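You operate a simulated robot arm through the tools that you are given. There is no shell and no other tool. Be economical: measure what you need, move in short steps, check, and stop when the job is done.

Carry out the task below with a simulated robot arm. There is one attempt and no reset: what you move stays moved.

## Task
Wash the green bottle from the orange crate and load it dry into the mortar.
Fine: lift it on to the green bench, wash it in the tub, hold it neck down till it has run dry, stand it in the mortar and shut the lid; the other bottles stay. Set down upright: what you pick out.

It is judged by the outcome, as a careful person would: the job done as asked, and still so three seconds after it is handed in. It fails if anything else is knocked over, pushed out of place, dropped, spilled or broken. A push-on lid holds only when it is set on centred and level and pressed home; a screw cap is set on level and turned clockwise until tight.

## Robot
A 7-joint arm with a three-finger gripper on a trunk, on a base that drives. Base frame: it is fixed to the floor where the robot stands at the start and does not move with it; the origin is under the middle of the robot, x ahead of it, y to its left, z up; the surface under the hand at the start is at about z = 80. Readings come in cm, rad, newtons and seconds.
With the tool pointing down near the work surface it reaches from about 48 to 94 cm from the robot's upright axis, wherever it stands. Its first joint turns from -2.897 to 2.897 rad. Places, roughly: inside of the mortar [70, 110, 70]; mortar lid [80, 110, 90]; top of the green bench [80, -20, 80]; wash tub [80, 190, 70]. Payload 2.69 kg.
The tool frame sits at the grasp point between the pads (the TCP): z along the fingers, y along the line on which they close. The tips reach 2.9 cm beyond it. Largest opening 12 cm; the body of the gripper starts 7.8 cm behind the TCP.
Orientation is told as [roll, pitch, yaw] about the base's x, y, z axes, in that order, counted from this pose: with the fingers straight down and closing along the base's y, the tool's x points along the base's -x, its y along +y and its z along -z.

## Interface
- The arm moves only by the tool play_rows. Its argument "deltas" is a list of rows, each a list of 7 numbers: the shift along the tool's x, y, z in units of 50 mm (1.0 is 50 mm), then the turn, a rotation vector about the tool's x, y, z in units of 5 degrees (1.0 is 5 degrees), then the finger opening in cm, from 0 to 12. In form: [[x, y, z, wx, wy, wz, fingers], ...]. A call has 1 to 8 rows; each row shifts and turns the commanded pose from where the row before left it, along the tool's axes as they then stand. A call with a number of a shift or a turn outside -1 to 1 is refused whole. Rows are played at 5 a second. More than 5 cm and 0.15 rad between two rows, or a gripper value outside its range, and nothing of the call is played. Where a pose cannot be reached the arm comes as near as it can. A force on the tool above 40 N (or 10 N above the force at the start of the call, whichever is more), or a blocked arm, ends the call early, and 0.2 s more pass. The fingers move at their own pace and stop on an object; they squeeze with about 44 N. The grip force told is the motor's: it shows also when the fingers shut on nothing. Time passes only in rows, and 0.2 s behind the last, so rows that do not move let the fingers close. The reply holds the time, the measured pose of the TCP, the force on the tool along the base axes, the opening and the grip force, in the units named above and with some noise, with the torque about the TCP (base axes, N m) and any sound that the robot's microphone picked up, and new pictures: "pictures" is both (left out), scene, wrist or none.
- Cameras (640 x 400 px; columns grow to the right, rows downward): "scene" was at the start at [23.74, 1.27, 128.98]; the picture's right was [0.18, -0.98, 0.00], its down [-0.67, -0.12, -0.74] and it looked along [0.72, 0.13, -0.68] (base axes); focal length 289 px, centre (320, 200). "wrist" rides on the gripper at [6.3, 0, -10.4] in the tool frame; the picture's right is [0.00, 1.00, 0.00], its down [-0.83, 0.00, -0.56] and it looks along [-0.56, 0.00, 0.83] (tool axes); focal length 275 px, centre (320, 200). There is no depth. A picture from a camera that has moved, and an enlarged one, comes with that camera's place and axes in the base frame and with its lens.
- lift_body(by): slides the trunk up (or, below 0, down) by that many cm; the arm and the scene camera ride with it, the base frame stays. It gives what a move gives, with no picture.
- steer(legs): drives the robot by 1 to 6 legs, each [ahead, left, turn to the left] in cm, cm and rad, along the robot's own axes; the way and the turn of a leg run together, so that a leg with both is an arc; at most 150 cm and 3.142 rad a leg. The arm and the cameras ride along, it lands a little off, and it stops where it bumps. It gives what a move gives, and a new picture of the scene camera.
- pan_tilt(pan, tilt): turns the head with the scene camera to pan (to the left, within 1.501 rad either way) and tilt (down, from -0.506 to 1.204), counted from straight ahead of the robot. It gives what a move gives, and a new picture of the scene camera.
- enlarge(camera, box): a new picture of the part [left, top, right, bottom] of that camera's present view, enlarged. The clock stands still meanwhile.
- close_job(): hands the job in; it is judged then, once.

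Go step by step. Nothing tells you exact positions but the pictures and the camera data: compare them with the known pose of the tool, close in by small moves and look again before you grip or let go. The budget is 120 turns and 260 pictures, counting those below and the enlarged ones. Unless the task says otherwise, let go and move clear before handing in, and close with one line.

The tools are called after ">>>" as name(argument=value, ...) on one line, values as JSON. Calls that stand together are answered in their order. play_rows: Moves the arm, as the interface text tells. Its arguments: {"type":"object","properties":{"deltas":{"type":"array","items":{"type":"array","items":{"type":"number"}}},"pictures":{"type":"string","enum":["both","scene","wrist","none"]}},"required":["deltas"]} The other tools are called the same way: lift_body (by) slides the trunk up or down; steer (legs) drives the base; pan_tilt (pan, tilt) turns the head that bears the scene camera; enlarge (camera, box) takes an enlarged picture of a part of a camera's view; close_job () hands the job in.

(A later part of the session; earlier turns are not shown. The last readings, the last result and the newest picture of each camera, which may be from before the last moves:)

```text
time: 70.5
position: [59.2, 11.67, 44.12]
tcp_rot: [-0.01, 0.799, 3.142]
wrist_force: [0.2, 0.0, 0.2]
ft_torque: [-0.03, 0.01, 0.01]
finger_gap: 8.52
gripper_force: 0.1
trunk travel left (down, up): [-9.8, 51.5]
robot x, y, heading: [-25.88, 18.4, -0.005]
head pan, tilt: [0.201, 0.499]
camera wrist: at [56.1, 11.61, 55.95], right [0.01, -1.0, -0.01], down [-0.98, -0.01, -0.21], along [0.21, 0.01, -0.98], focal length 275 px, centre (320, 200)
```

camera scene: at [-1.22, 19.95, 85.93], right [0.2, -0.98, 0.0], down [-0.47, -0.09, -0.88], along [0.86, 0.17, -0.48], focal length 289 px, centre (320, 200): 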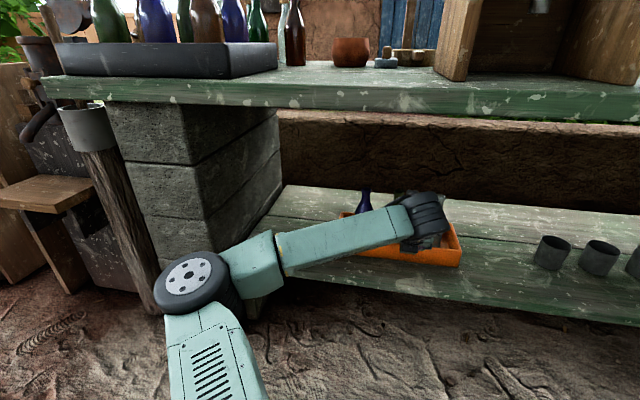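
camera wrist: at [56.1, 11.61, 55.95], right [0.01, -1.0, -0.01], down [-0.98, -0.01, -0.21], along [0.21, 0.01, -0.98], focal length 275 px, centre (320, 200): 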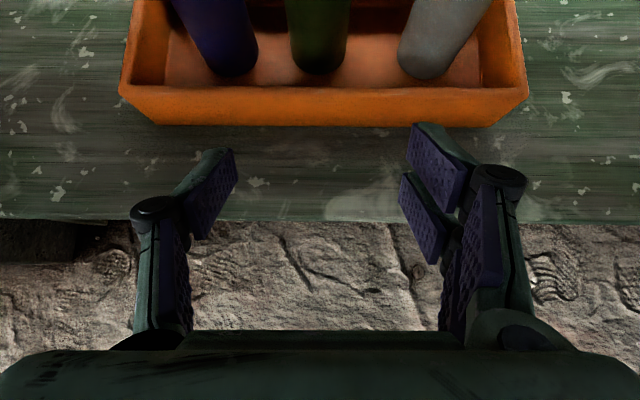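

Triangulating from the nearer views, the shelf is lower/farther than I first took it: bottle ≈ (76.5, 11.6), base z ≈ 30, crate wall top ≈ 35. I'll move on 8 cm and look again.

>>> steer(legs=[[8, 0, 0]])

>>> play_rows(deltas=[[0, 0, 0, 0, 0, 0, 7.8]], pictures="wrist")

```text
time: 71.6
position: [67.16, 11.67, 43.99]
tcp_rot: [-0.013, 0.8, 3.142]
wrist_force: [0.0, 0.1, 0.2]
ft_torque: [-0.02, 0.0, 0.01]
finger_gap: 8.5
gripper_force: 0.1
trunk travel left (down, up): [-9.8, 51.5]
robot x, y, heading: [-17.66, 18.29, -0.01]
head pan, tilt: [0.201, 0.499]
camera scene: at [6.79, 19.91, 85.93], right [0.2, -0.98, 0.0], down [-0.47, -0.09, -0.88], along [0.86, 0.17, -0.48], focal length 289 px, centre (320, 200)
```

scene: 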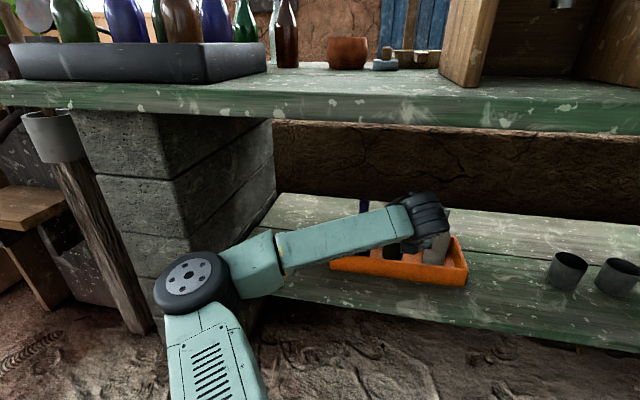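

```text
time: 72.0
position: [67.21, 11.61, 43.99]
tcp_rot: [-0.013, 0.798, 3.141]
wrist_force: [-0.1, 0.1, -0.3]
ft_torque: [0.03, -0.01, 0.01]
finger_gap: 7.8
gripper_force: 0.0
trunk travel left (down, up): [-9.8, 51.5]
robot x, y, heading: [-17.81, 18.61, 0.0]
head pan, tilt: [0.201, 0.499]
camera wrist: at [64.11, 11.56, 55.96], right [0.01, -1.0, -0.01], down [-0.98, -0.01, -0.21], along [0.21, 0.01, -0.98], focal length 275 px, centre (320, 200)
```

wrist: 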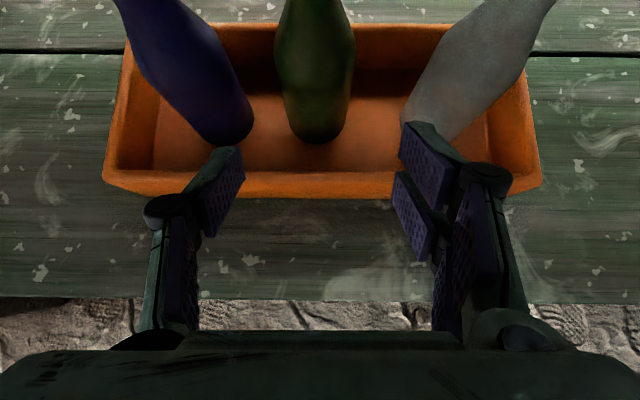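

Bottle centre ≈ (78, 12), base z = 30. Drive 8 cm further at this height, fingers straddling it.

>>> steer(legs=[[7.5, 0.2, 0]])

>>> play_rows(deltas=[[0, 0, 0, 0, 0, 0, 7.8]], pictures="wrist")

```text
time: 73.0
position: [74.55, 11.63, 44.04]
tcp_rot: [-0.013, 0.796, 3.138]
wrist_force: [0.1, -0.6, -0.6]
ft_torque: [-0.04, -0.03, 0.02]
finger_gap: 7.8
gripper_force: 0.1
trunk travel left (down, up): [-9.8, 51.5]
robot x, y, heading: [-10.45, 18.62, -0.011]
head pan, tilt: [0.201, 0.499]
camera scene: at [14.11, 20.04, 85.93], right [0.19, -0.98, 0.0], down [-0.47, -0.09, -0.88], along [0.86, 0.17, -0.48], focal length 289 px, centre (320, 200)
```

scene: 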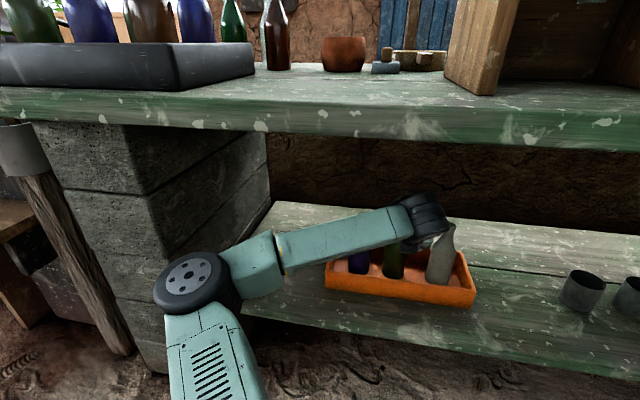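

```text
time: 73.4
position: [74.46, 11.63, 44.02]
tcp_rot: [-0.015, 0.797, 3.138]
wrist_force: [0.0, 0.6, -0.2]
ft_torque: [0.01, -0.01, -0.01]
finger_gap: 7.78
gripper_force: 0.0
trunk travel left (down, up): [-9.8, 51.5]
robot x, y, heading: [-10.22, 18.25, -0.005]
head pan, tilt: [0.201, 0.499]
camera wrist: at [71.41, 11.57, 55.97], right [0.01, -1.0, -0.01], down [-0.98, -0.01, -0.21], along [0.21, 0.01, -0.98], focal length 275 px, centre (320, 200)
```

wrist: 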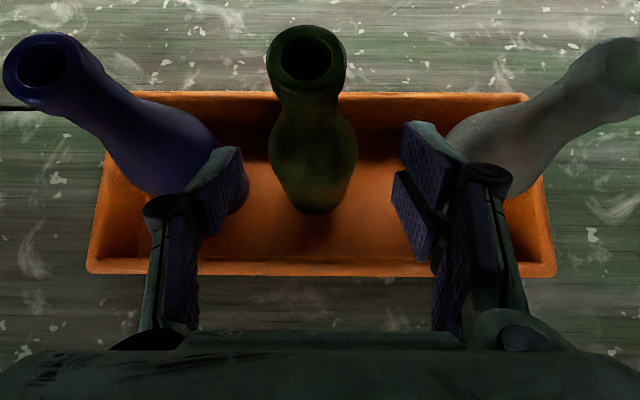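

Bottle axis ≈ (78.3, 12.1), top z ≈ 47.5. Slide in along the fingers and lower to z ≈ 39, then look.

>>> play_rows(deltas=[[0, -0.09, 0.3, 0, 0, 0, 7.8], [0, 0, 0.4, 0, 0, 0, 7.8], [-0.14, 0, 0.2, 0, 0, 0, 7.8], [-0.14, 0, 0.2, 0, 0, 0, 7.8]], pictures="wrist")

```text
time: 74.4
position: [77.48, 12.18, 39.15]
tcp_rot: [-0.011, 0.798, 3.141]
wrist_force: [0.8, -1.3, -0.2]
ft_torque: [0.04, 0.02, -0.01]
finger_gap: 7.79
gripper_force: 0.0
trunk travel left (down, up): [-9.8, 51.5]
robot x, y, heading: [-10.19, 18.47, -0.006]
head pan, tilt: [0.201, 0.499]
camera wrist: at [74.42, 12.14, 51.06], right [0.01, -1.0, -0.01], down [-0.98, -0.01, -0.21], along [0.21, 0.01, -0.98], focal length 275 px, centre (320, 200)
```

wrist: 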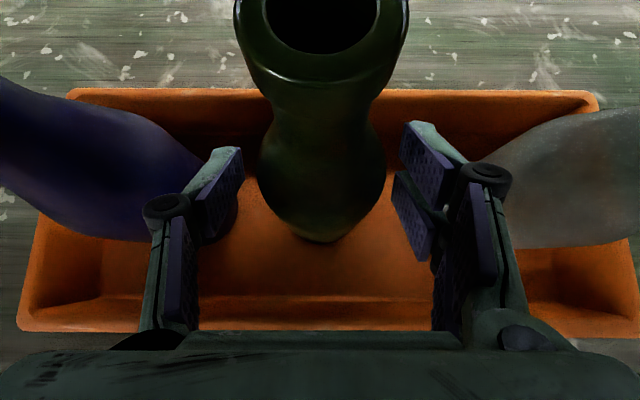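

Bottle is centred between the pads with clear neighbours. Close.

>>> play_rows(deltas=[[0, 0, 0, 0, 0, 0, 5], [0, 0, 0, 0, 0, 0, 3], [0, 0, 0, 0, 0, 0, 2], [0, 0, 0, 0, 0, 0, 2]], pictures="wrist")

```text
time: 75.4
position: [77.49, 12.29, 39.11]
tcp_rot: [-0.012, 0.797, 3.138]
wrist_force: [-0.2, -0.8, 0.6]
ft_torque: [-0.11, -0.01, -0.02]
finger_gap: 5.89
gripper_force: 42.5
trunk travel left (down, up): [-9.8, 51.5]
robot x, y, heading: [-10.49, 18.58, -0.005]
head pan, tilt: [0.201, 0.499]
camera wrist: at [74.41, 12.15, 51.07], right [0.01, -1.0, -0.01], down [-0.98, -0.01, -0.21], along [0.21, 0.01, -0.98], focal length 275 px, centre (320, 200)
```

wrist: 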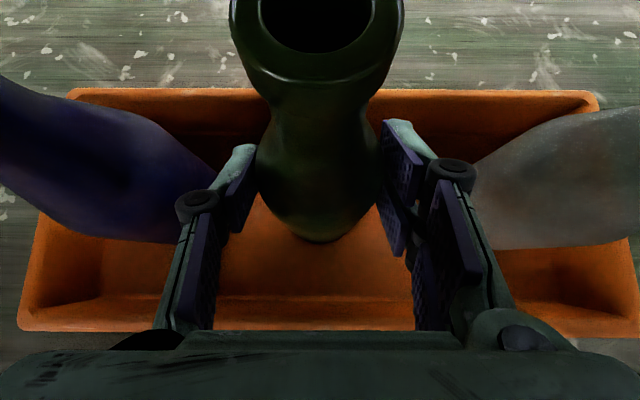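

Gripped (5.9 cm). Lift straight up 9 cm with the trunk, then back out.

>>> lift_body(by=9)

>>> play_rows(deltas=[[0, 0, 0, 0, 0, 0, 2]], pictures="wrist")

>>> steer(legs=[[-50, 0, 0]])

```text
time: 76.7
position: [77.43, 12.25, 48.21]
tcp_rot: [-0.012, 0.798, 3.139]
wrist_force: [0.5, 0.5, -2.6]
ft_torque: [0.0, 0.02, -0.01]
finger_gap: 5.89
gripper_force: 44.2
trunk travel left (down, up): [-18.8, 42.5]
robot x, y, heading: [-10.26, 18.52, -0.006]
head pan, tilt: [0.201, 0.499]
```

```text
time: 77.0
position: [77.44, 12.25, 48.1]
tcp_rot: [-0.011, 0.798, 3.14]
wrist_force: [-0.7, -0.8, -2.4]
ft_torque: [-0.02, 0.04, 0.02]
finger_gap: 5.92
gripper_force: 43.9
trunk travel left (down, up): [-18.8, 42.5]
robot x, y, heading: [-10.34, 19.08, -0.004]
head pan, tilt: [0.201, 0.499]
camera wrist: at [74.42, 12.15, 60.04], right [0.01, -1.0, -0.01], down [-0.98, -0.01, -0.21], along [0.21, 0.01, -0.98], focal length 275 px, centre (320, 200)
```

wrist: 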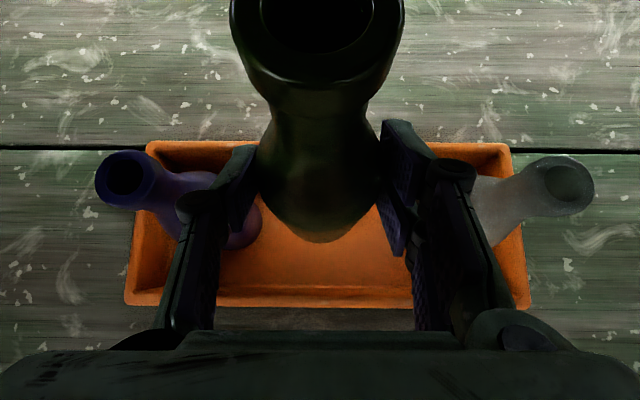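

```text
time: 79.9
position: [28.6, 12.51, 48.21]
tcp_rot: [-0.014, 0.799, 3.14]
wrist_force: [0.0, 0.5, -2.0]
ft_torque: [-0.05, 0.01, 0.0]
finger_gap: 5.89
gripper_force: 44.5
trunk travel left (down, up): [-18.8, 42.5]
robot x, y, heading: [-59.47, 18.5, 0.0]
head pan, tilt: [0.201, 0.499]
camera scene: at [-34.75, 20.29, 94.93], right [0.2, -0.98, 0.0], down [-0.47, -0.09, -0.88], along [0.86, 0.17, -0.48], focal length 289 px, centre (320, 200)
```

scene: 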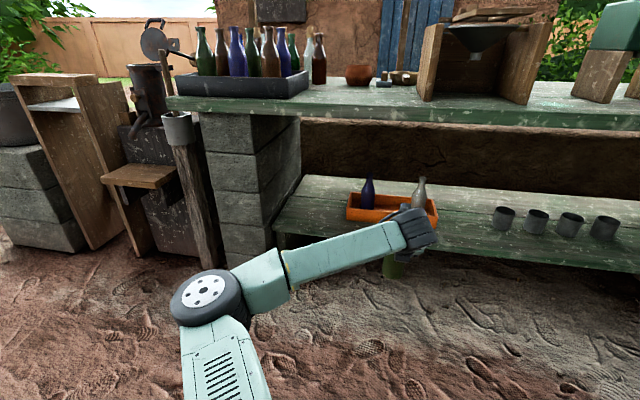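

Neighbours undisturbed. Now raise to above bench height and shift left to y ≈ 28, where the bench is clear.

>>> lift_body(by=40)

>>> play_rows(deltas=[[0.4, 0, -0.4, 0, 0, 0, 2], [0.4, 0, -0.4, 0, 0, 0, 2], [0.4, 0, -0.4, 0, 0, 0, 2]], pictures="none")

>>> steer(legs=[[0, 15, 0]])

>>> play_rows(deltas=[[0, 0, 0, 0, 0, 0, 2]], pictures="wrist")

```text
time: 83.8
position: [28.56, 12.57, 88.14]
tcp_rot: [-0.011, 0.798, 3.14]
wrist_force: [0.1, 0.3, -2.1]
ft_torque: [-0.01, 0.01, 0.0]
finger_gap: 5.9
gripper_force: 44.3
trunk travel left (down, up): [-58.8, 2.5]
robot x, y, heading: [-59.16, 18.78, 0.002]
head pan, tilt: [0.201, 0.499]
```

```text
time: 84.6
position: [28.52, 12.59, 96.65]
tcp_rot: [-0.015, 0.798, 3.14]
wrist_force: [0.2, -0.1, -2.1]
ft_torque: [-0.01, 0.03, -0.02]
finger_gap: 5.89
gripper_force: 43.8
trunk travel left (down, up): [-58.8, 2.5]
robot x, y, heading: [-59.33, 19.1, -0.002]
head pan, tilt: [0.201, 0.499]
```

```text
time: 86.4
position: [28.59, 27.37, 96.67]
tcp_rot: [-0.012, 0.797, 3.14]
wrist_force: [0.0, -0.1, -2.2]
ft_torque: [-0.02, -0.01, 0.01]
finger_gap: 5.88
gripper_force: 44.1
trunk travel left (down, up): [-58.8, 2.5]
robot x, y, heading: [-59.24, 33.71, -0.005]
head pan, tilt: [0.201, 0.499]
camera scene: at [-34.68, 35.18, 134.93], right [0.2, -0.98, 0.0], down [-0.47, -0.09, -0.88], along [0.86, 0.17, -0.48], focal length 289 px, centre (320, 200)
```

scene: 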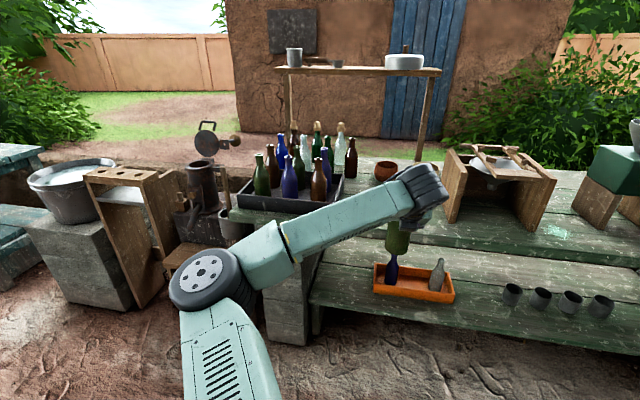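

```text
time: 86.8
position: [28.64, 27.31, 96.82]
tcp_rot: [-0.012, 0.796, 3.139]
wrist_force: [0.2, -0.1, -2.3]
ft_torque: [0.04, 0.04, 0.0]
finger_gap: 5.88
gripper_force: 44.5
trunk travel left (down, up): [-58.8, 2.5]
robot x, y, heading: [-59.25, 33.68, -0.005]
head pan, tilt: [0.201, 0.499]
camera wrist: at [25.53, 27.32, 108.54], right [0.01, -1.0, -0.01], down [-0.98, -0.01, -0.21], along [0.21, 0.01, -0.98], focal length 275 px, centre (320, 200)
```

wrist: 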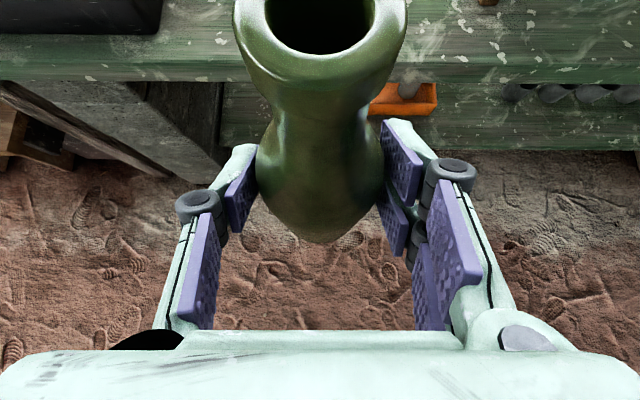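

Bench front edge at x ≈ 47 and y 27 is clear of tray (y>47) and frame. Drive forward 33.

>>> steer(legs=[[33, 0, 0.005]])

>>> play_rows(deltas=[[-0.28, 0, 0.28, 0, 0, 0, 2], [-0.28, 0, 0.28, 0, 0, 0, 2]], pictures="both")

```text
time: 89.0
position: [61.56, 27.85, 96.58]
tcp_rot: [-0.011, 0.795, -3.138]
wrist_force: [0.4, 0.0, -1.8]
ft_torque: [0.02, 0.0, -0.02]
finger_gap: 5.87
gripper_force: 44.3
trunk travel left (down, up): [-58.8, 2.5]
robot x, y, heading: [-26.14, 33.33, 0.003]
head pan, tilt: [0.201, 0.499]
camera scene: at [-1.64, 35.26, 134.91], right [0.2, -0.98, 0.0], down [-0.47, -0.1, -0.88], along [0.86, 0.18, -0.48], focal length 289 px, centre (320, 200)
```

scene: 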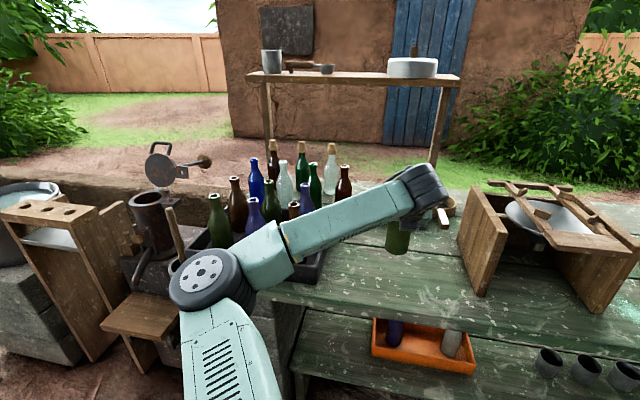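

```text
time: 89.5
position: [61.64, 27.88, 92.68]
tcp_rot: [-0.013, 0.797, -3.139]
wrist_force: [0.4, -0.3, -1.3]
ft_torque: [-0.03, 0.0, 0.01]
finger_gap: 5.88
gripper_force: 44.0
trunk travel left (down, up): [-58.8, 2.5]
robot x, y, heading: [-26.3, 33.94, -0.003]
head pan, tilt: [0.201, 0.499]
camera scene: at [-1.68, 35.25, 134.93], right [0.2, -0.98, 0.0], down [-0.47, -0.1, -0.88], along [0.86, 0.18, -0.48], focal length 289 px, centre (320, 200)
camera wrist: at [58.64, 27.75, 104.56], right [0.02, -1.0, -0.01], down [-0.98, -0.01, -0.21], along [0.21, 0.01, -0.98], focal length 275 px, centre (320, 200)
```

scene: 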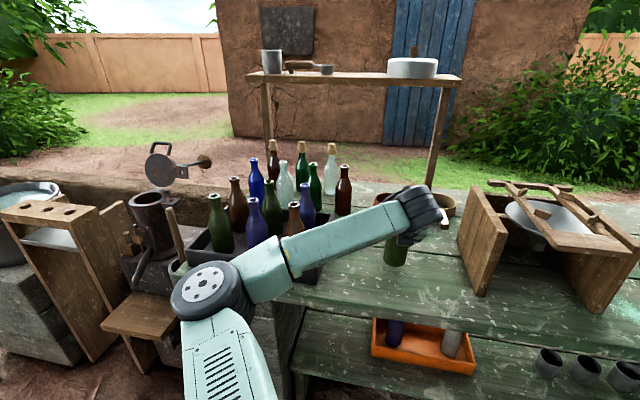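
wrist: 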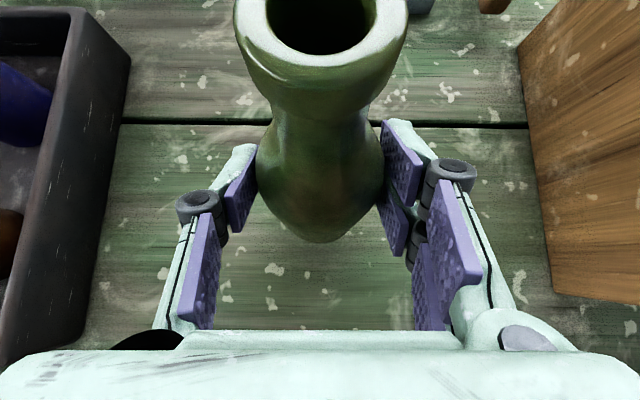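

Clear all round. Lower in small steps until contact.

>>> play_rows(deltas=[[-0.14, 0, 0.14, 0, 0, 0, 2], [-0.14, 0, 0.14, 0, 0, 0, 2], [-0.07, 0, 0.07, 0, 0, 0, 2]], pictures="none")

>>> play_rows(deltas=[[-0.07, 0, 0.07, 0, 0, 0, 2], [0, 0, 0, 0, 0, 0, 2]], pictures="none")

>>> play_rows(deltas=[[-0.05, 0, 0.05, 0, 0, 0, 2], [0, 0, 0, 0, 0, 0, 2]], pictures="none")

>>> play_rows(deltas=[[-0.05, 0, 0.05, 0, 0, 0, 2], [0, 0, 0, 0, 0, 0, 2]], pictures="wrist")

```text
time: 90.3
position: [61.79, 27.99, 90.28]
tcp_rot: [-0.014, 0.797, -3.137]
wrist_force: [0.5, 0.6, -2.5]
ft_torque: [0.01, 0.02, -0.03]
finger_gap: 5.88
gripper_force: 44.0
trunk travel left (down, up): [-58.8, 2.5]
robot x, y, heading: [-26.28, 33.74, 0.002]
head pan, tilt: [0.201, 0.499]
```

```text
time: 91.0
position: [61.65, 27.96, 90.0]
tcp_rot: [-0.013, 0.801, -3.136]
wrist_force: [2.7, -1.1, 8.6]
ft_torque: [-0.3, -0.18, 0.07]
finger_gap: 5.89
gripper_force: 44.3
trunk travel left (down, up): [-58.8, 2.5]
robot x, y, heading: [-26.16, 33.53, 0.002]
head pan, tilt: [0.201, 0.499]
```

```text
time: 91.5
position: [61.58, 28.01, 89.91]
tcp_rot: [-0.012, 0.806, -3.136]
wrist_force: [6.5, 0.2, 28.6]
ft_torque: [-0.07, -0.19, -0.01]
finger_gap: 5.89
gripper_force: 43.7
trunk travel left (down, up): [-58.8, 2.5]
robot x, y, heading: [-26.3, 33.6, 0.0]
head pan, tilt: [0.201, 0.499]
```

```text
time: 92.2
position: [61.69, 28.17, 89.49]
tcp_rot: [-0.011, 0.806, -3.134]
wrist_force: [7.3, 3.0, 26.7]
ft_torque: [0.09, -0.54, 0.01]
finger_gap: 5.89
gripper_force: 44.4
trunk travel left (down, up): [-58.8, 2.5]
robot x, y, heading: [-26.29, 33.62, -0.004]
head pan, tilt: [0.201, 0.499]
camera wrist: at [58.51, 27.94, 101.37], right [0.02, -1.0, 0.0], down [-0.98, -0.02, -0.21], along [0.21, 0.01, -0.98], focal length 275 px, centre (320, 200)
```

wrist: 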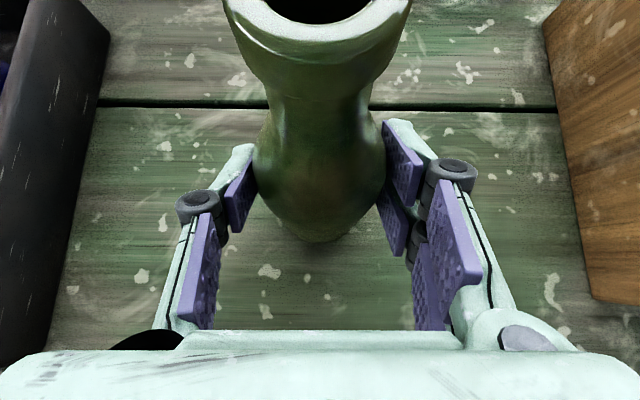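

Contact at z ≈ 90. Ease the pressure and open.

>>> play_rows(deltas=[[0.04, 0, -0.04, 0, 0, 0, 2], [0, 0, 0, 0, 0, 0, 5], [0, 0, 0, 0, 0, 0, 6.5], [0, 0, 0, 0, 0, 0, 7.5], [0, 0, 0, 0, 0, 0, 8.5]], pictures="wrist")

```text
time: 93.3
position: [61.61, 27.96, 89.23]
tcp_rot: [-0.012, 0.797, -3.138]
wrist_force: [-0.2, 0.3, 0.1]
ft_torque: [0.0, 0.0, 0.01]
finger_gap: 8.47
gripper_force: 0.0
trunk travel left (down, up): [-58.8, 2.5]
robot x, y, heading: [-26.06, 33.49, 0.003]
head pan, tilt: [0.201, 0.499]
camera wrist: at [58.64, 27.84, 101.19], right [0.02, -1.0, -0.01], down [-0.98, -0.01, -0.21], along [0.21, 0.01, -0.98], focal length 275 px, centre (320, 200)
```

wrist: 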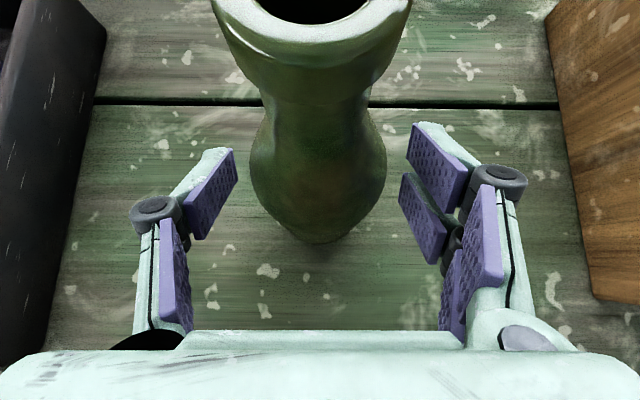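

Bottle stands on the bench. I'll back straight out, then re-pitch the hand to horizontal (elbow-up posture) to regrip for washing and inverting.

>>> steer(legs=[[-30, 0, 0]])

>>> play_rows(deltas=[[0.65, 0, -0.15, 0, 1, 0, 8.5], [0.65, 0, -0.15, 0, 1, 0, 8.5], [0.67, 0, -0.13, 0, 1, 0, 8.5], [0.67, 0, -0.1, 0, 1, 0, 8.5], [0.67, 0, -0.1, 0, 1, 0, 8.5], [0.67, 0, -0.08, 0, 1, 0, 8.5], [0.67, 0, -0.06, 0, 1, 0, 8.5], [0.67, 0, -0.05, 0, 1, 0, 8.5]], pictures="none")

>>> play_rows(deltas=[[0.2, 0, 0, 0, 0.87, 0, 8.5]], pictures="both")

```text
time: 95.4
position: [31.55, 27.88, 89.39]
tcp_rot: [-0.011, 0.797, -3.135]
wrist_force: [0.3, -0.3, 0.0]
ft_torque: [0.01, 0.02, -0.01]
finger_gap: 8.5
gripper_force: 0.1
trunk travel left (down, up): [-58.8, 2.5]
robot x, y, heading: [-56.69, 33.7, 0.006]
head pan, tilt: [0.201, 0.499]
camera scene: at [-31.92, 35.21, 134.94], right [0.2, -0.98, 0.0], down [-0.47, -0.1, -0.88], along [0.86, 0.18, -0.48], focal length 289 px, centre (320, 200)
```

scene: 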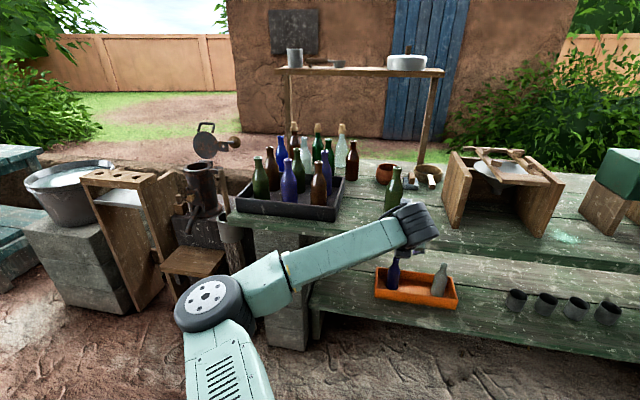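

```text
time: 97.2
position: [39.76, 27.93, 114.95]
tcp_rot: [-0.123, 1.494, 3.036]
wrist_force: [-0.1, -0.5, 0.5]
ft_torque: [-0.03, 0.02, 0.01]
finger_gap: 8.48
gripper_force: 0.1
trunk travel left (down, up): [-58.8, 2.5]
robot x, y, heading: [-56.47, 33.56, -0.0]
head pan, tilt: [0.201, 0.499]
```

```text
time: 97.6
position: [39.8, 27.8, 115.7]
tcp_rot: [-1.796, 1.562, 1.361]
wrist_force: [-0.6, 0.5, -0.3]
ft_torque: [0.02, 0.0, 0.03]
finger_gap: 8.49
gripper_force: 0.1
trunk travel left (down, up): [-58.8, 2.5]
robot x, y, heading: [-56.25, 33.36, -0.003]
head pan, tilt: [0.201, 0.499]
camera scene: at [-31.95, 35.22, 134.95], right [0.2, -0.98, 0.0], down [-0.47, -0.1, -0.88], along [0.86, 0.18, -0.48], focal length 289 px, centre (320, 200)
camera wrist: at [29.41, 27.64, 122.17], right [0.01, -1.0, 0.0], down [-0.55, 0.0, -0.83], along [0.83, 0.01, -0.55], focal length 275 px, centre (320, 200)
```

scene: 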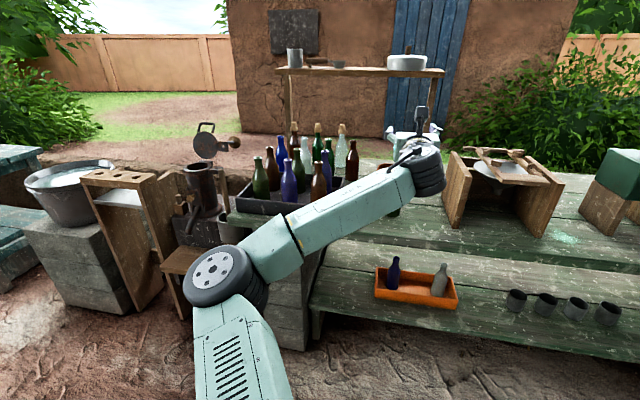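
wrist: 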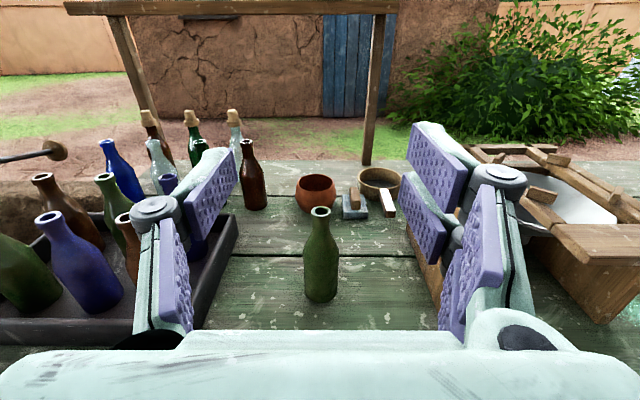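

Level hand, bottle ahead at ≈ (63, 28.1). Lower to z ≈ 88.5 and look before advancing.

>>> lift_body(by=-27)

>>> steer(legs=[[10, 0.3, 0]])

>>> play_rows(deltas=[[0, 0, 0, 0, 0, 0, 8.5]], pictures="wrist")

```text
time: 100.4
position: [39.8, 27.67, 88.77]
tcp_rot: [-1.635, 1.56, 1.521]
wrist_force: [-0.9, 0.1, -0.1]
ft_torque: [0.02, 0.02, 0.01]
finger_gap: 8.49
gripper_force: 0.2
trunk travel left (down, up): [-31.8, 29.5]
robot x, y, heading: [-56.51, 33.51, -0.002]
head pan, tilt: [0.201, 0.499]
```

```text
time: 101.5
position: [49.96, 28.07, 88.61]
tcp_rot: [-1.629, 1.56, 1.527]
wrist_force: [-0.6, 0.2, 0.6]
ft_torque: [0.0, 0.01, 0.02]
finger_gap: 8.5
gripper_force: 0.2
trunk travel left (down, up): [-31.8, 29.5]
robot x, y, heading: [-46.21, 33.98, 0.005]
head pan, tilt: [0.201, 0.499]
camera scene: at [-21.86, 35.53, 107.93], right [0.2, -0.98, 0.0], down [-0.47, -0.1, -0.88], along [0.86, 0.18, -0.48], focal length 289 px, centre (320, 200)
```

scene: 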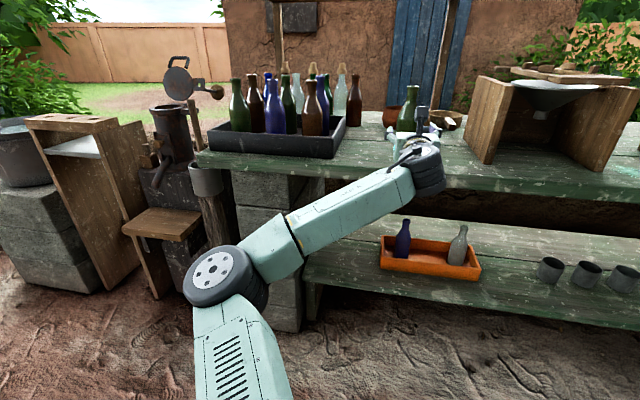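

```text
time: 101.9
position: [49.94, 28.04, 88.7]
tcp_rot: [-1.614, 1.561, 1.542]
wrist_force: [0.7, 0.3, -0.2]
ft_torque: [-0.05, 0.02, 0.05]
finger_gap: 8.5
gripper_force: 0.1
trunk travel left (down, up): [-31.8, 29.5]
robot x, y, heading: [-46.4, 33.58, 0.001]
head pan, tilt: [0.201, 0.499]
camera wrist: at [39.5, 27.93, 95.11], right [0.01, -1.0, 0.0], down [-0.56, 0.0, -0.83], along [0.83, 0.01, -0.56], focal length 275 px, centre (320, 200)
```

wrist: 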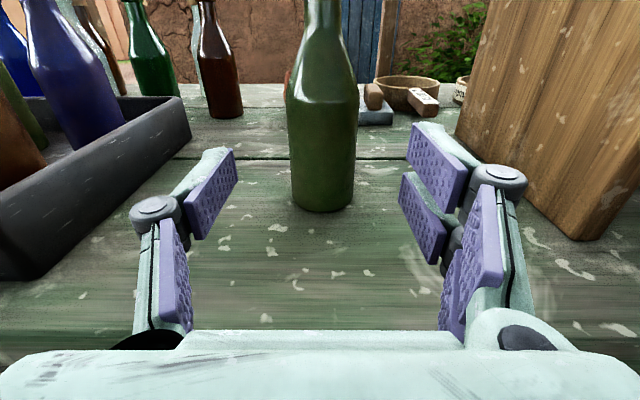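

Bottle centre ≈ (62.4, 28). Advance 11.3 cm.

>>> steer(legs=[[11.3, 0, 0]])

>>> play_rows(deltas=[[0, 0, 0, 0, 0, 0, 8.5]], pictures="wrist")

```text
time: 103.1
position: [61.32, 28.13, 88.67]
tcp_rot: [-1.628, 1.561, 1.527]
wrist_force: [-0.3, -0.7, 0.4]
ft_torque: [0.03, 0.03, 0.03]
finger_gap: 8.52
gripper_force: 0.1
trunk travel left (down, up): [-31.8, 29.5]
robot x, y, heading: [-34.88, 33.69, -0.002]
head pan, tilt: [0.201, 0.499]
camera scene: at [-10.39, 35.55, 107.93], right [0.2, -0.98, 0.0], down [-0.47, -0.1, -0.88], along [0.86, 0.18, -0.48], focal length 289 px, centre (320, 200)
```

scene: 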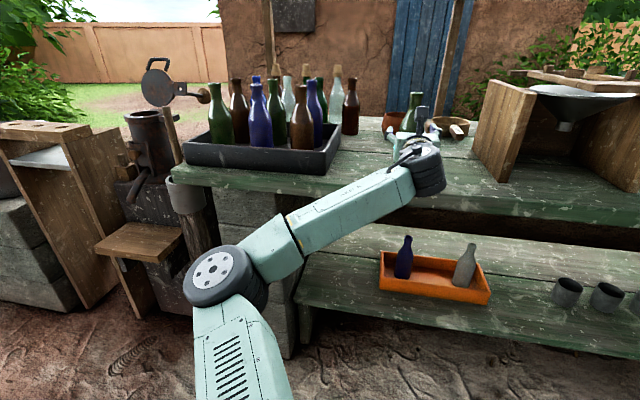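

```text
time: 103.5
position: [61.44, 28.24, 88.65]
tcp_rot: [-1.613, 1.56, 1.54]
wrist_force: [0.1, 0.0, 0.2]
ft_torque: [0.01, -0.03, 0.0]
finger_gap: 8.49
gripper_force: 0.1
trunk travel left (down, up): [-31.8, 29.5]
robot x, y, heading: [-34.48, 33.74, 0.001]
head pan, tilt: [0.201, 0.499]
camera wrist: at [50.98, 27.95, 95.11], right [0.01, -1.0, 0.0], down [-0.56, 0.0, -0.83], along [0.83, 0.01, -0.56], focal length 275 px, centre (320, 200)
```

wrist: 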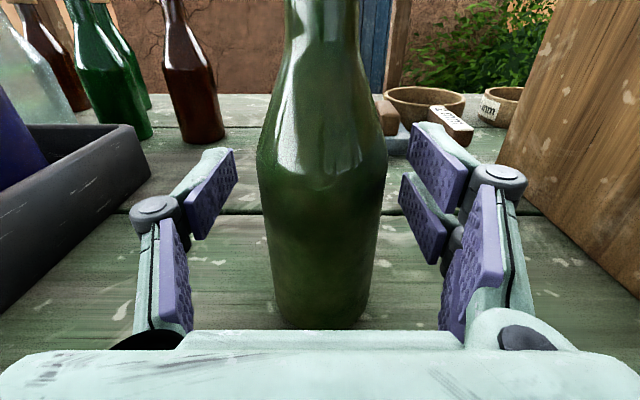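

Well framed. Close and lift.

>>> play_rows(deltas=[[0, 0, 0, 0, 0, 0, 6], [0, 0, 0, 0, 0, 0, 4], [0, 0, 0, 0, 0, 0, 2], [0, 0, 0, 0, 0, 0, 2]], pictures="none")

>>> lift_body(by=28)

>>> steer(legs=[[-50, 0, 0]])

>>> pan_tilt(pan=0.9, tilt=0.45)

```text
time: 104.5
position: [61.42, 28.16, 88.72]
tcp_rot: [-1.626, 1.563, 1.529]
wrist_force: [-0.7, 0.0, -0.1]
ft_torque: [-0.12, 0.07, -0.01]
finger_gap: 5.87
gripper_force: 34.5
trunk travel left (down, up): [-31.8, 29.5]
robot x, y, heading: [-34.74, 33.81, 0.003]
head pan, tilt: [0.201, 0.499]
```

```text
time: 107.4
position: [61.44, 28.14, 116.59]
tcp_rot: [-1.566, 1.564, 1.592]
wrist_force: [-0.3, -0.3, -1.7]
ft_torque: [0.04, 0.01, 0.02]
finger_gap: 5.84
gripper_force: 44.0
trunk travel left (down, up): [-59.8, 1.5]
robot x, y, heading: [-35.05, 33.92, 0.001]
head pan, tilt: [0.201, 0.499]
```

```text
time: 110.3
position: [10.98, 27.82, 116.75]
tcp_rot: [-1.621, 1.563, 1.533]
wrist_force: [-0.4, 0.7, -1.3]
ft_torque: [0.0, 0.02, -0.02]
finger_gap: 5.85
gripper_force: 44.0
trunk travel left (down, up): [-59.8, 1.5]
robot x, y, heading: [-85.15, 33.76, 0.0]
head pan, tilt: [0.201, 0.499]
camera scene: at [-60.76, 35.46, 135.94], right [0.2, -0.98, 0.0], down [-0.47, -0.09, -0.88], along [0.86, 0.17, -0.48], focal length 289 px, centre (320, 200)
```

scene: 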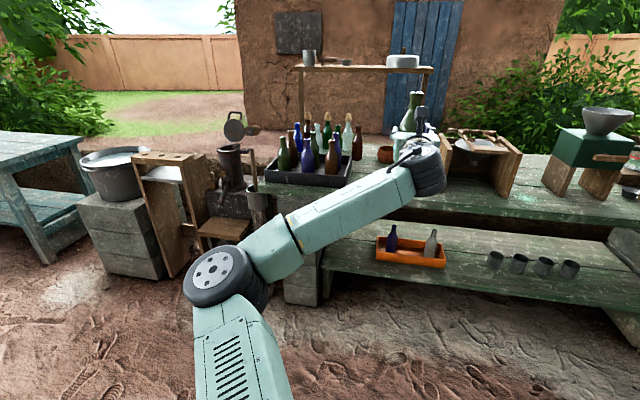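

```text
time: 111.4
position: [11.01, 27.79, 116.58]
tcp_rot: [-1.575, 1.563, 1.575]
wrist_force: [0.1, 0.1, -2.0]
ft_torque: [0.0, -0.02, -0.01]
finger_gap: 5.82
gripper_force: 43.9
trunk travel left (down, up): [-59.8, 1.5]
robot x, y, heading: [-85.18, 33.89, -0.0]
head pan, tilt: [0.901, 0.45]
camera scene: at [-63.91, 40.84, 136.37], right [0.78, -0.62, 0.0], down [-0.27, -0.34, -0.9], along [0.56, 0.7, -0.44], focal length 289 px, centre (320, 200)
```

scene: 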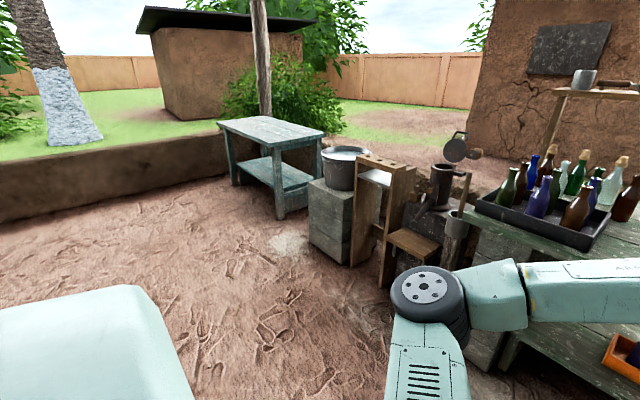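

Way along the y direction is clear. I'll drive left to face the tub.

>>> pan_tilt(pan=0.1, tilt=0.5)

>>> steer(legs=[[0, 100, 0], [0, 60, 0]])

>>> play_rows(deltas=[[0, 0, 0, 0, 0, 0, 2]], pictures="wrist")

```text
time: 112.5
position: [11.01, 27.69, 116.58]
tcp_rot: [-1.568, 1.563, 1.582]
wrist_force: [0.4, -0.2, -2.2]
ft_torque: [-0.01, 0.01, -0.01]
finger_gap: 5.86
gripper_force: 44.3
trunk travel left (down, up): [-59.8, 1.5]
robot x, y, heading: [-85.19, 33.92, -0.004]
head pan, tilt: [0.099, 0.499]
camera scene: at [-60.58, 34.55, 135.93], right [0.1, -1.0, 0.0], down [-0.48, -0.05, -0.88], along [0.87, 0.09, -0.48], focal length 289 px, centre (320, 200)
```

scene: 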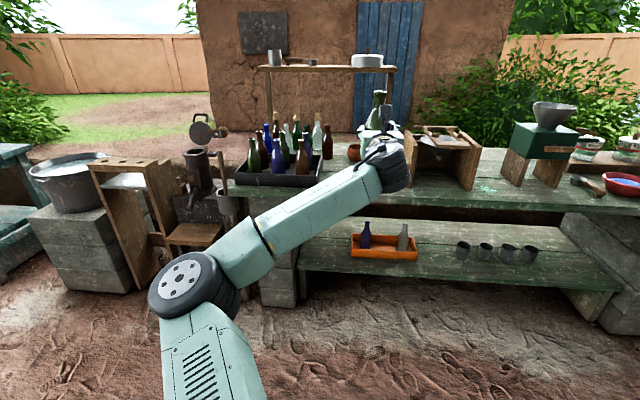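

```text
time: 125.3
position: [12.31, 186.19, 116.57]
tcp_rot: [-1.572, 1.561, 1.567]
wrist_force: [-0.1, 0.1, -1.1]
ft_torque: [0.03, 0.03, -0.03]
finger_gap: 5.84
gripper_force: 44.0
trunk travel left (down, up): [-59.8, 1.5]
robot x, y, heading: [-83.76, 193.38, -0.015]
head pan, tilt: [0.099, 0.499]
camera scene: at [-59.28, 193.66, 135.93], right [0.09, -1.0, 0.0], down [-0.48, -0.04, -0.88], along [0.87, 0.08, -0.48], focal length 289 px, centre (320, 200)
```

scene: 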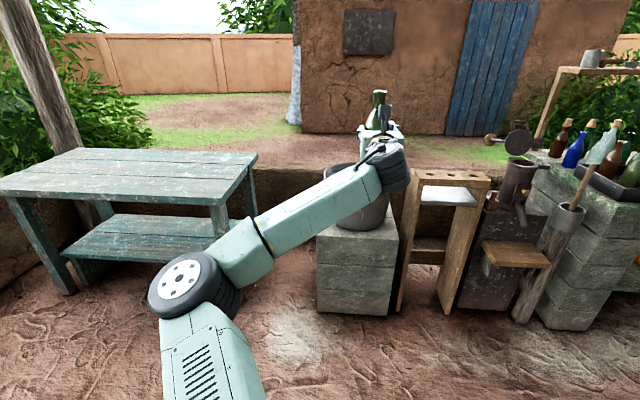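

```text
time: 125.7
position: [12.26, 186.11, 116.61]
tcp_rot: [-1.498, 1.562, 1.639]
wrist_force: [0.3, -0.3, -1.3]
ft_torque: [-0.01, 0.04, 0.01]
finger_gap: 5.84
gripper_force: 44.1
trunk travel left (down, up): [-59.8, 1.5]
robot x, y, heading: [-84.0, 193.47, -0.014]
head pan, tilt: [0.099, 0.499]
camera wrist: at [1.84, 186.09, 123.05], right [0.0, -1.0, 0.0], down [-0.56, 0.0, -0.83], along [0.83, 0.0, -0.56], focal length 275 px, centre (320, 200)
```

wrist: 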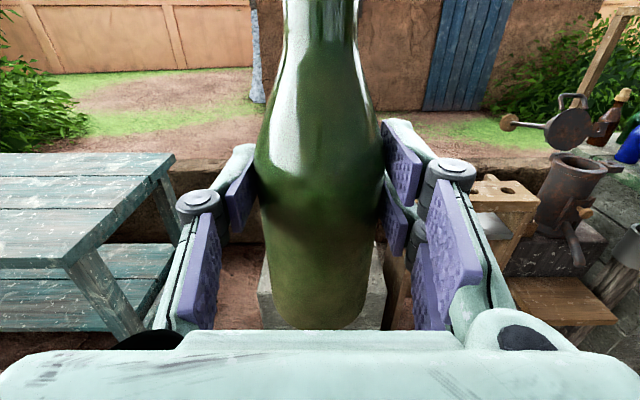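

Tub rim centre ≈ (75, 187), rim z ≈ 76, radius ~20. I'll pitch the hand straight down here (bottle lying, neck forward), so it can be dunked from above.

>>> play_rows(deltas=[[0, 0, -0.29, 0, -1, 0, 2], [-0.02, 0, -0.29, 0, -1, 0, 2], [-0.05, 0, -0.29, 0, -1, 0, 2], [-0.07, 0, -0.28, 0, -1, 0, 2], [-0.1, 0, -0.27, 0, -1, 0, 2], [-0.12, 0, -0.26, 0, -1, 0, 2], [-0.14, 0, -0.25, 0, -1, 0, 2], [-0.16, 0, -0.24, 0, -1, 0, 2]], pictures="none")

>>> play_rows(deltas=[[-0.18, 0, -0.22, 0, -1, 0, 2], [-0.2, 0, -0.2, 0, -1, 0, 2], [-0.22, 0, -0.19, 0, -1, 0, 2], [-0.24, 0, -0.17, 0, -1, 0, 2], [-0.25, 0, -0.14, 0, -1, 0, 2], [-0.26, 0, -0.12, 0, -1, 0, 2], [-0.27, 0, -0.1, 0, -1, 0, 2], [-0.28, 0, -0.07, 0, -1, 0, 2]], pictures="none")

>>> steer(legs=[[60, 0, 0.015]])

>>> play_rows(deltas=[[-0.28, 0, -0.05, 0, -0.9, 0, 2]], pictures="wrist")

```text
time: 127.5
position: [0.66, 186.23, 116.71]
tcp_rot: [-0.014, 0.87, 3.129]
wrist_force: [-0.3, -0.3, -2.1]
ft_torque: [-0.01, -0.01, 0.02]
finger_gap: 5.84
gripper_force: 44.1
trunk travel left (down, up): [-59.8, 1.5]
robot x, y, heading: [-83.98, 193.32, -0.01]
head pan, tilt: [0.099, 0.499]
```

```text
time: 129.3
position: [-10.85, 186.04, 116.73]
tcp_rot: [-0.009, 0.171, 3.139]
wrist_force: [-0.4, 0.0, -1.9]
ft_torque: [0.01, -0.03, -0.05]
finger_gap: 5.83
gripper_force: 43.8
trunk travel left (down, up): [-59.8, 1.5]
robot x, y, heading: [-83.69, 193.04, -0.012]
head pan, tilt: [0.099, 0.499]
```

```text
time: 132.7
position: [48.35, 187.56, 116.74]
tcp_rot: [-0.009, 0.175, -3.122]
wrist_force: [0.9, 0.1, -2.1]
ft_torque: [0.01, -0.05, 0.02]
finger_gap: 5.85
gripper_force: 43.7
trunk travel left (down, up): [-59.8, 1.5]
robot x, y, heading: [-25.12, 193.22, 0.016]
head pan, tilt: [0.099, 0.499]
camera scene: at [-0.27, 194.09, 135.92], right [0.11, -0.99, 0.0], down [-0.48, -0.05, -0.88], along [0.87, 0.1, -0.48], focal length 289 px, centre (320, 200)
```

scene: 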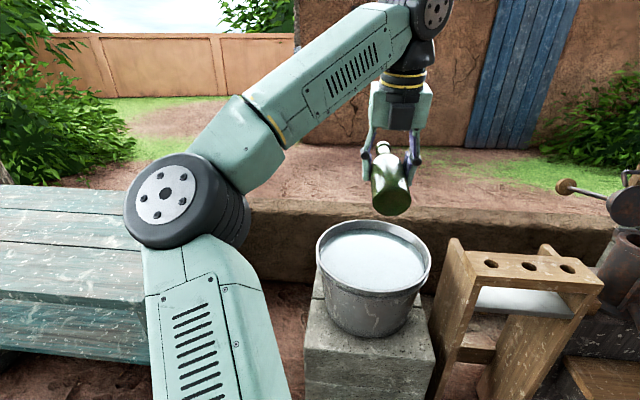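

```text
time: 133.1
position: [46.91, 187.57, 116.79]
tcp_rot: [-0.008, 0.097, -3.123]
wrist_force: [-0.1, -1.0, -1.9]
ft_torque: [-0.01, -0.06, 0.03]
finger_gap: 5.84
gripper_force: 44.7
trunk travel left (down, up): [-59.8, 1.5]
robot x, y, heading: [-25.06, 193.06, 0.011]
head pan, tilt: [0.099, 0.499]
camera wrist: at [52.16, 187.65, 127.92], right [0.03, -1.0, -0.01], down [-0.88, -0.03, 0.47], along [-0.47, 0.0, -0.88], focal length 275 px, centre (320, 200)
```

wrist: 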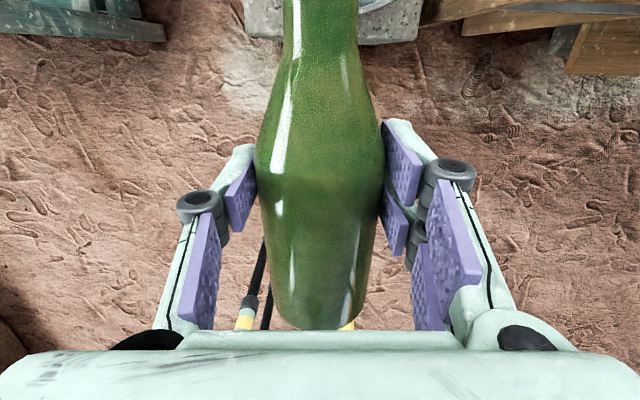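

Tub centre ≈ (72, 185.5). Drive over it.

>>> steer(legs=[[25.5, -2, -0.011]])

>>> lift_body(by=-25)

>>> play_rows(deltas=[[0, 0, 0, 0, 0, 0, 2]], pictures="both")

```text
time: 134.9
position: [72.78, 185.16, 116.75]
tcp_rot: [-0.009, 0.096, -3.13]
wrist_force: [0.2, -0.2, -3.1]
ft_torque: [-0.03, -0.02, 0.02]
finger_gap: 5.85
gripper_force: 44.4
trunk travel left (down, up): [-59.8, 1.5]
robot x, y, heading: [0.79, 190.98, 0.002]
head pan, tilt: [0.099, 0.499]
camera scene: at [25.52, 191.95, 135.91], right [0.1, -0.99, 0.0], down [-0.48, -0.05, -0.88], along [0.87, 0.09, -0.48], focal length 289 px, centre (320, 200)
```

scene: 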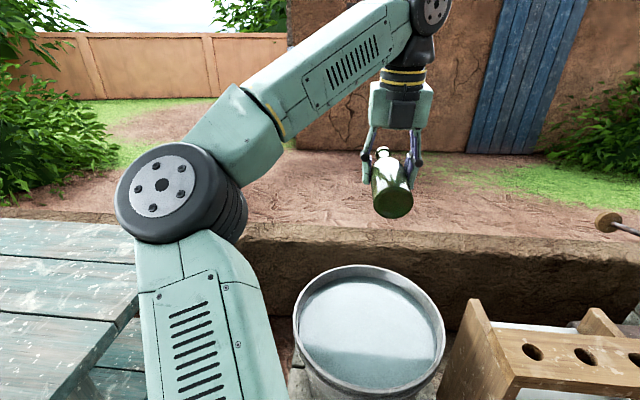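

```text
time: 137.5
position: [72.63, 185.04, 91.76]
tcp_rot: [-0.009, 0.094, -3.13]
wrist_force: [-0.1, 0.4, -1.5]
ft_torque: [-0.01, -0.05, -0.01]
finger_gap: 5.83
gripper_force: 44.2
trunk travel left (down, up): [-34.8, 26.5]
robot x, y, heading: [0.95, 191.05, -0.0]
head pan, tilt: [0.099, 0.499]
```

```text
time: 137.9
position: [72.61, 185.11, 91.85]
tcp_rot: [-0.008, 0.096, -3.128]
wrist_force: [-1.7, 0.1, -2.5]
ft_torque: [-0.03, -0.04, -0.02]
finger_gap: 5.86
gripper_force: 43.8
trunk travel left (down, up): [-34.8, 26.5]
robot x, y, heading: [0.74, 191.23, 0.001]
head pan, tilt: [0.099, 0.499]
camera scene: at [25.45, 191.95, 110.93], right [0.1, -0.99, 0.0], down [-0.48, -0.05, -0.88], along [0.87, 0.09, -0.48], focal length 289 px, centre (320, 200)
camera wrist: at [77.9, 185.12, 102.91], right [0.02, -1.0, -0.01], down [-0.88, -0.02, 0.47], along [-0.47, 0.0, -0.88], focal length 275 px, centre (320, 200)
```

scene: 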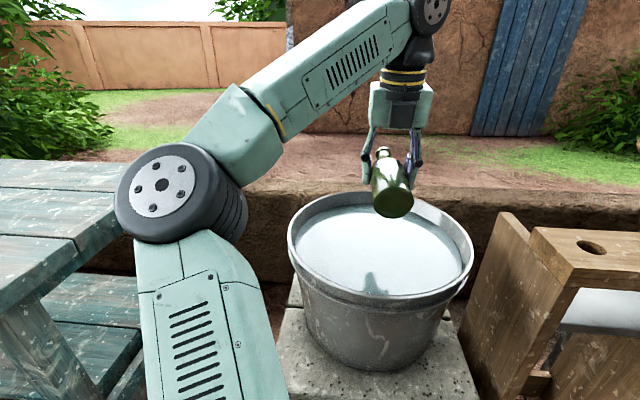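
wrist: 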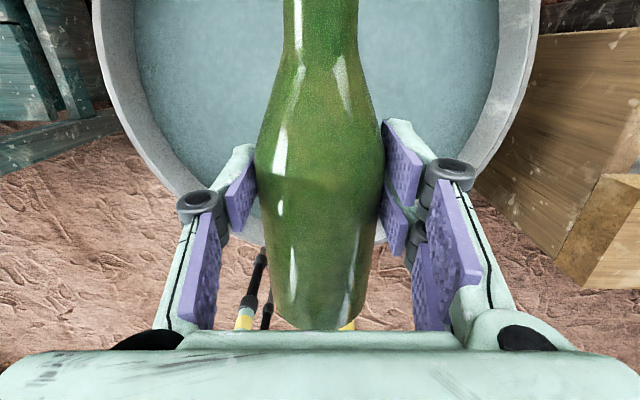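

Tub centre ≈ (77.4, 185), rim z ≈ 74.6. Advance 4 cm, tip the neck slightly down, and dunk.

>>> steer(legs=[[4, 0, 0]])

>>> play_rows(deltas=[[0, 0, 0.5, 0, -1, 0, 2], [0, 0, 0.6, 0, -1, 0, 2], [0, 0, 0.6, 0, -1, 0, 2], [0, 0, 0.6, 0, 0, 0, 2], [0, 0, 0.6, 0, 0, 0, 2], [0, 0, 0.6, 0, 0, 0, 2]], pictures="both")

```text
time: 138.8
position: [76.76, 185.09, 91.77]
tcp_rot: [-0.008, 0.096, -3.129]
wrist_force: [0.0, -1.2, -1.9]
ft_torque: [-0.03, -0.03, -0.01]
finger_gap: 5.81
gripper_force: 43.5
trunk travel left (down, up): [-34.8, 26.5]
robot x, y, heading: [5.31, 191.01, -0.004]
head pan, tilt: [0.099, 0.499]
camera scene: at [29.54, 191.96, 110.92], right [0.1, -0.99, 0.0], down [-0.48, -0.05, -0.88], along [0.87, 0.09, -0.48], focal length 289 px, centre (320, 200)
```

scene: 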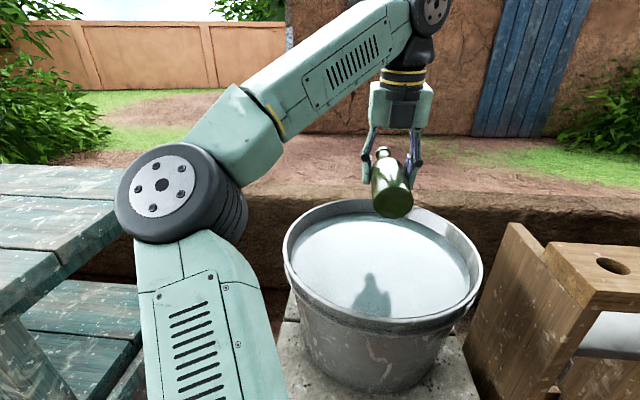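

```text
time: 140.2
position: [75.45, 185.23, 74.43]
tcp_rot: [-0.012, -0.166, -3.129]
wrist_force: [-0.8, 0.3, -2.1]
ft_torque: [-0.04, -0.06, 0.01]
finger_gap: 5.84
gripper_force: 44.0
trunk travel left (down, up): [-34.8, 26.5]
robot x, y, heading: [4.79, 191.41, -0.001]
head pan, tilt: [0.099, 0.499]
camera scene: at [29.54, 191.96, 110.93], right [0.1, -0.99, 0.0], down [-0.48, -0.05, -0.88], along [0.87, 0.09, -0.48], focal length 289 px, centre (320, 200)
camera wrist: at [83.31, 185.32, 83.83], right [0.02, -1.0, -0.01], down [-0.73, -0.02, 0.69], along [-0.69, 0.0, -0.73], focal length 275 px, centre (320, 200)
```

scene: 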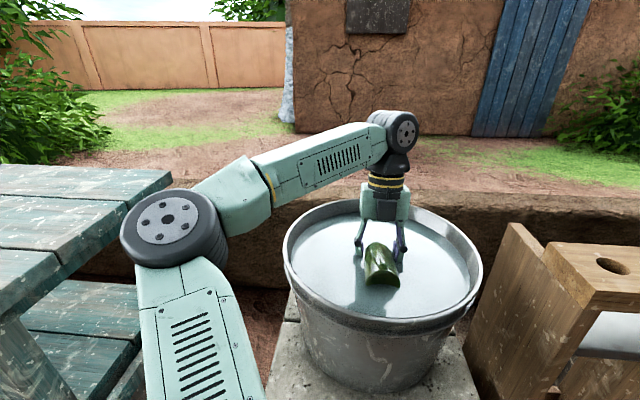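
wrist: 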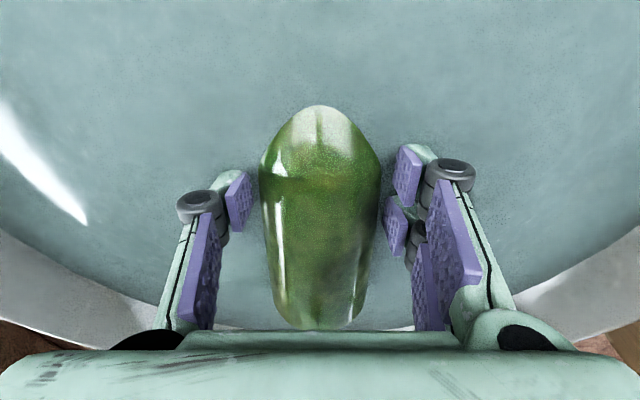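

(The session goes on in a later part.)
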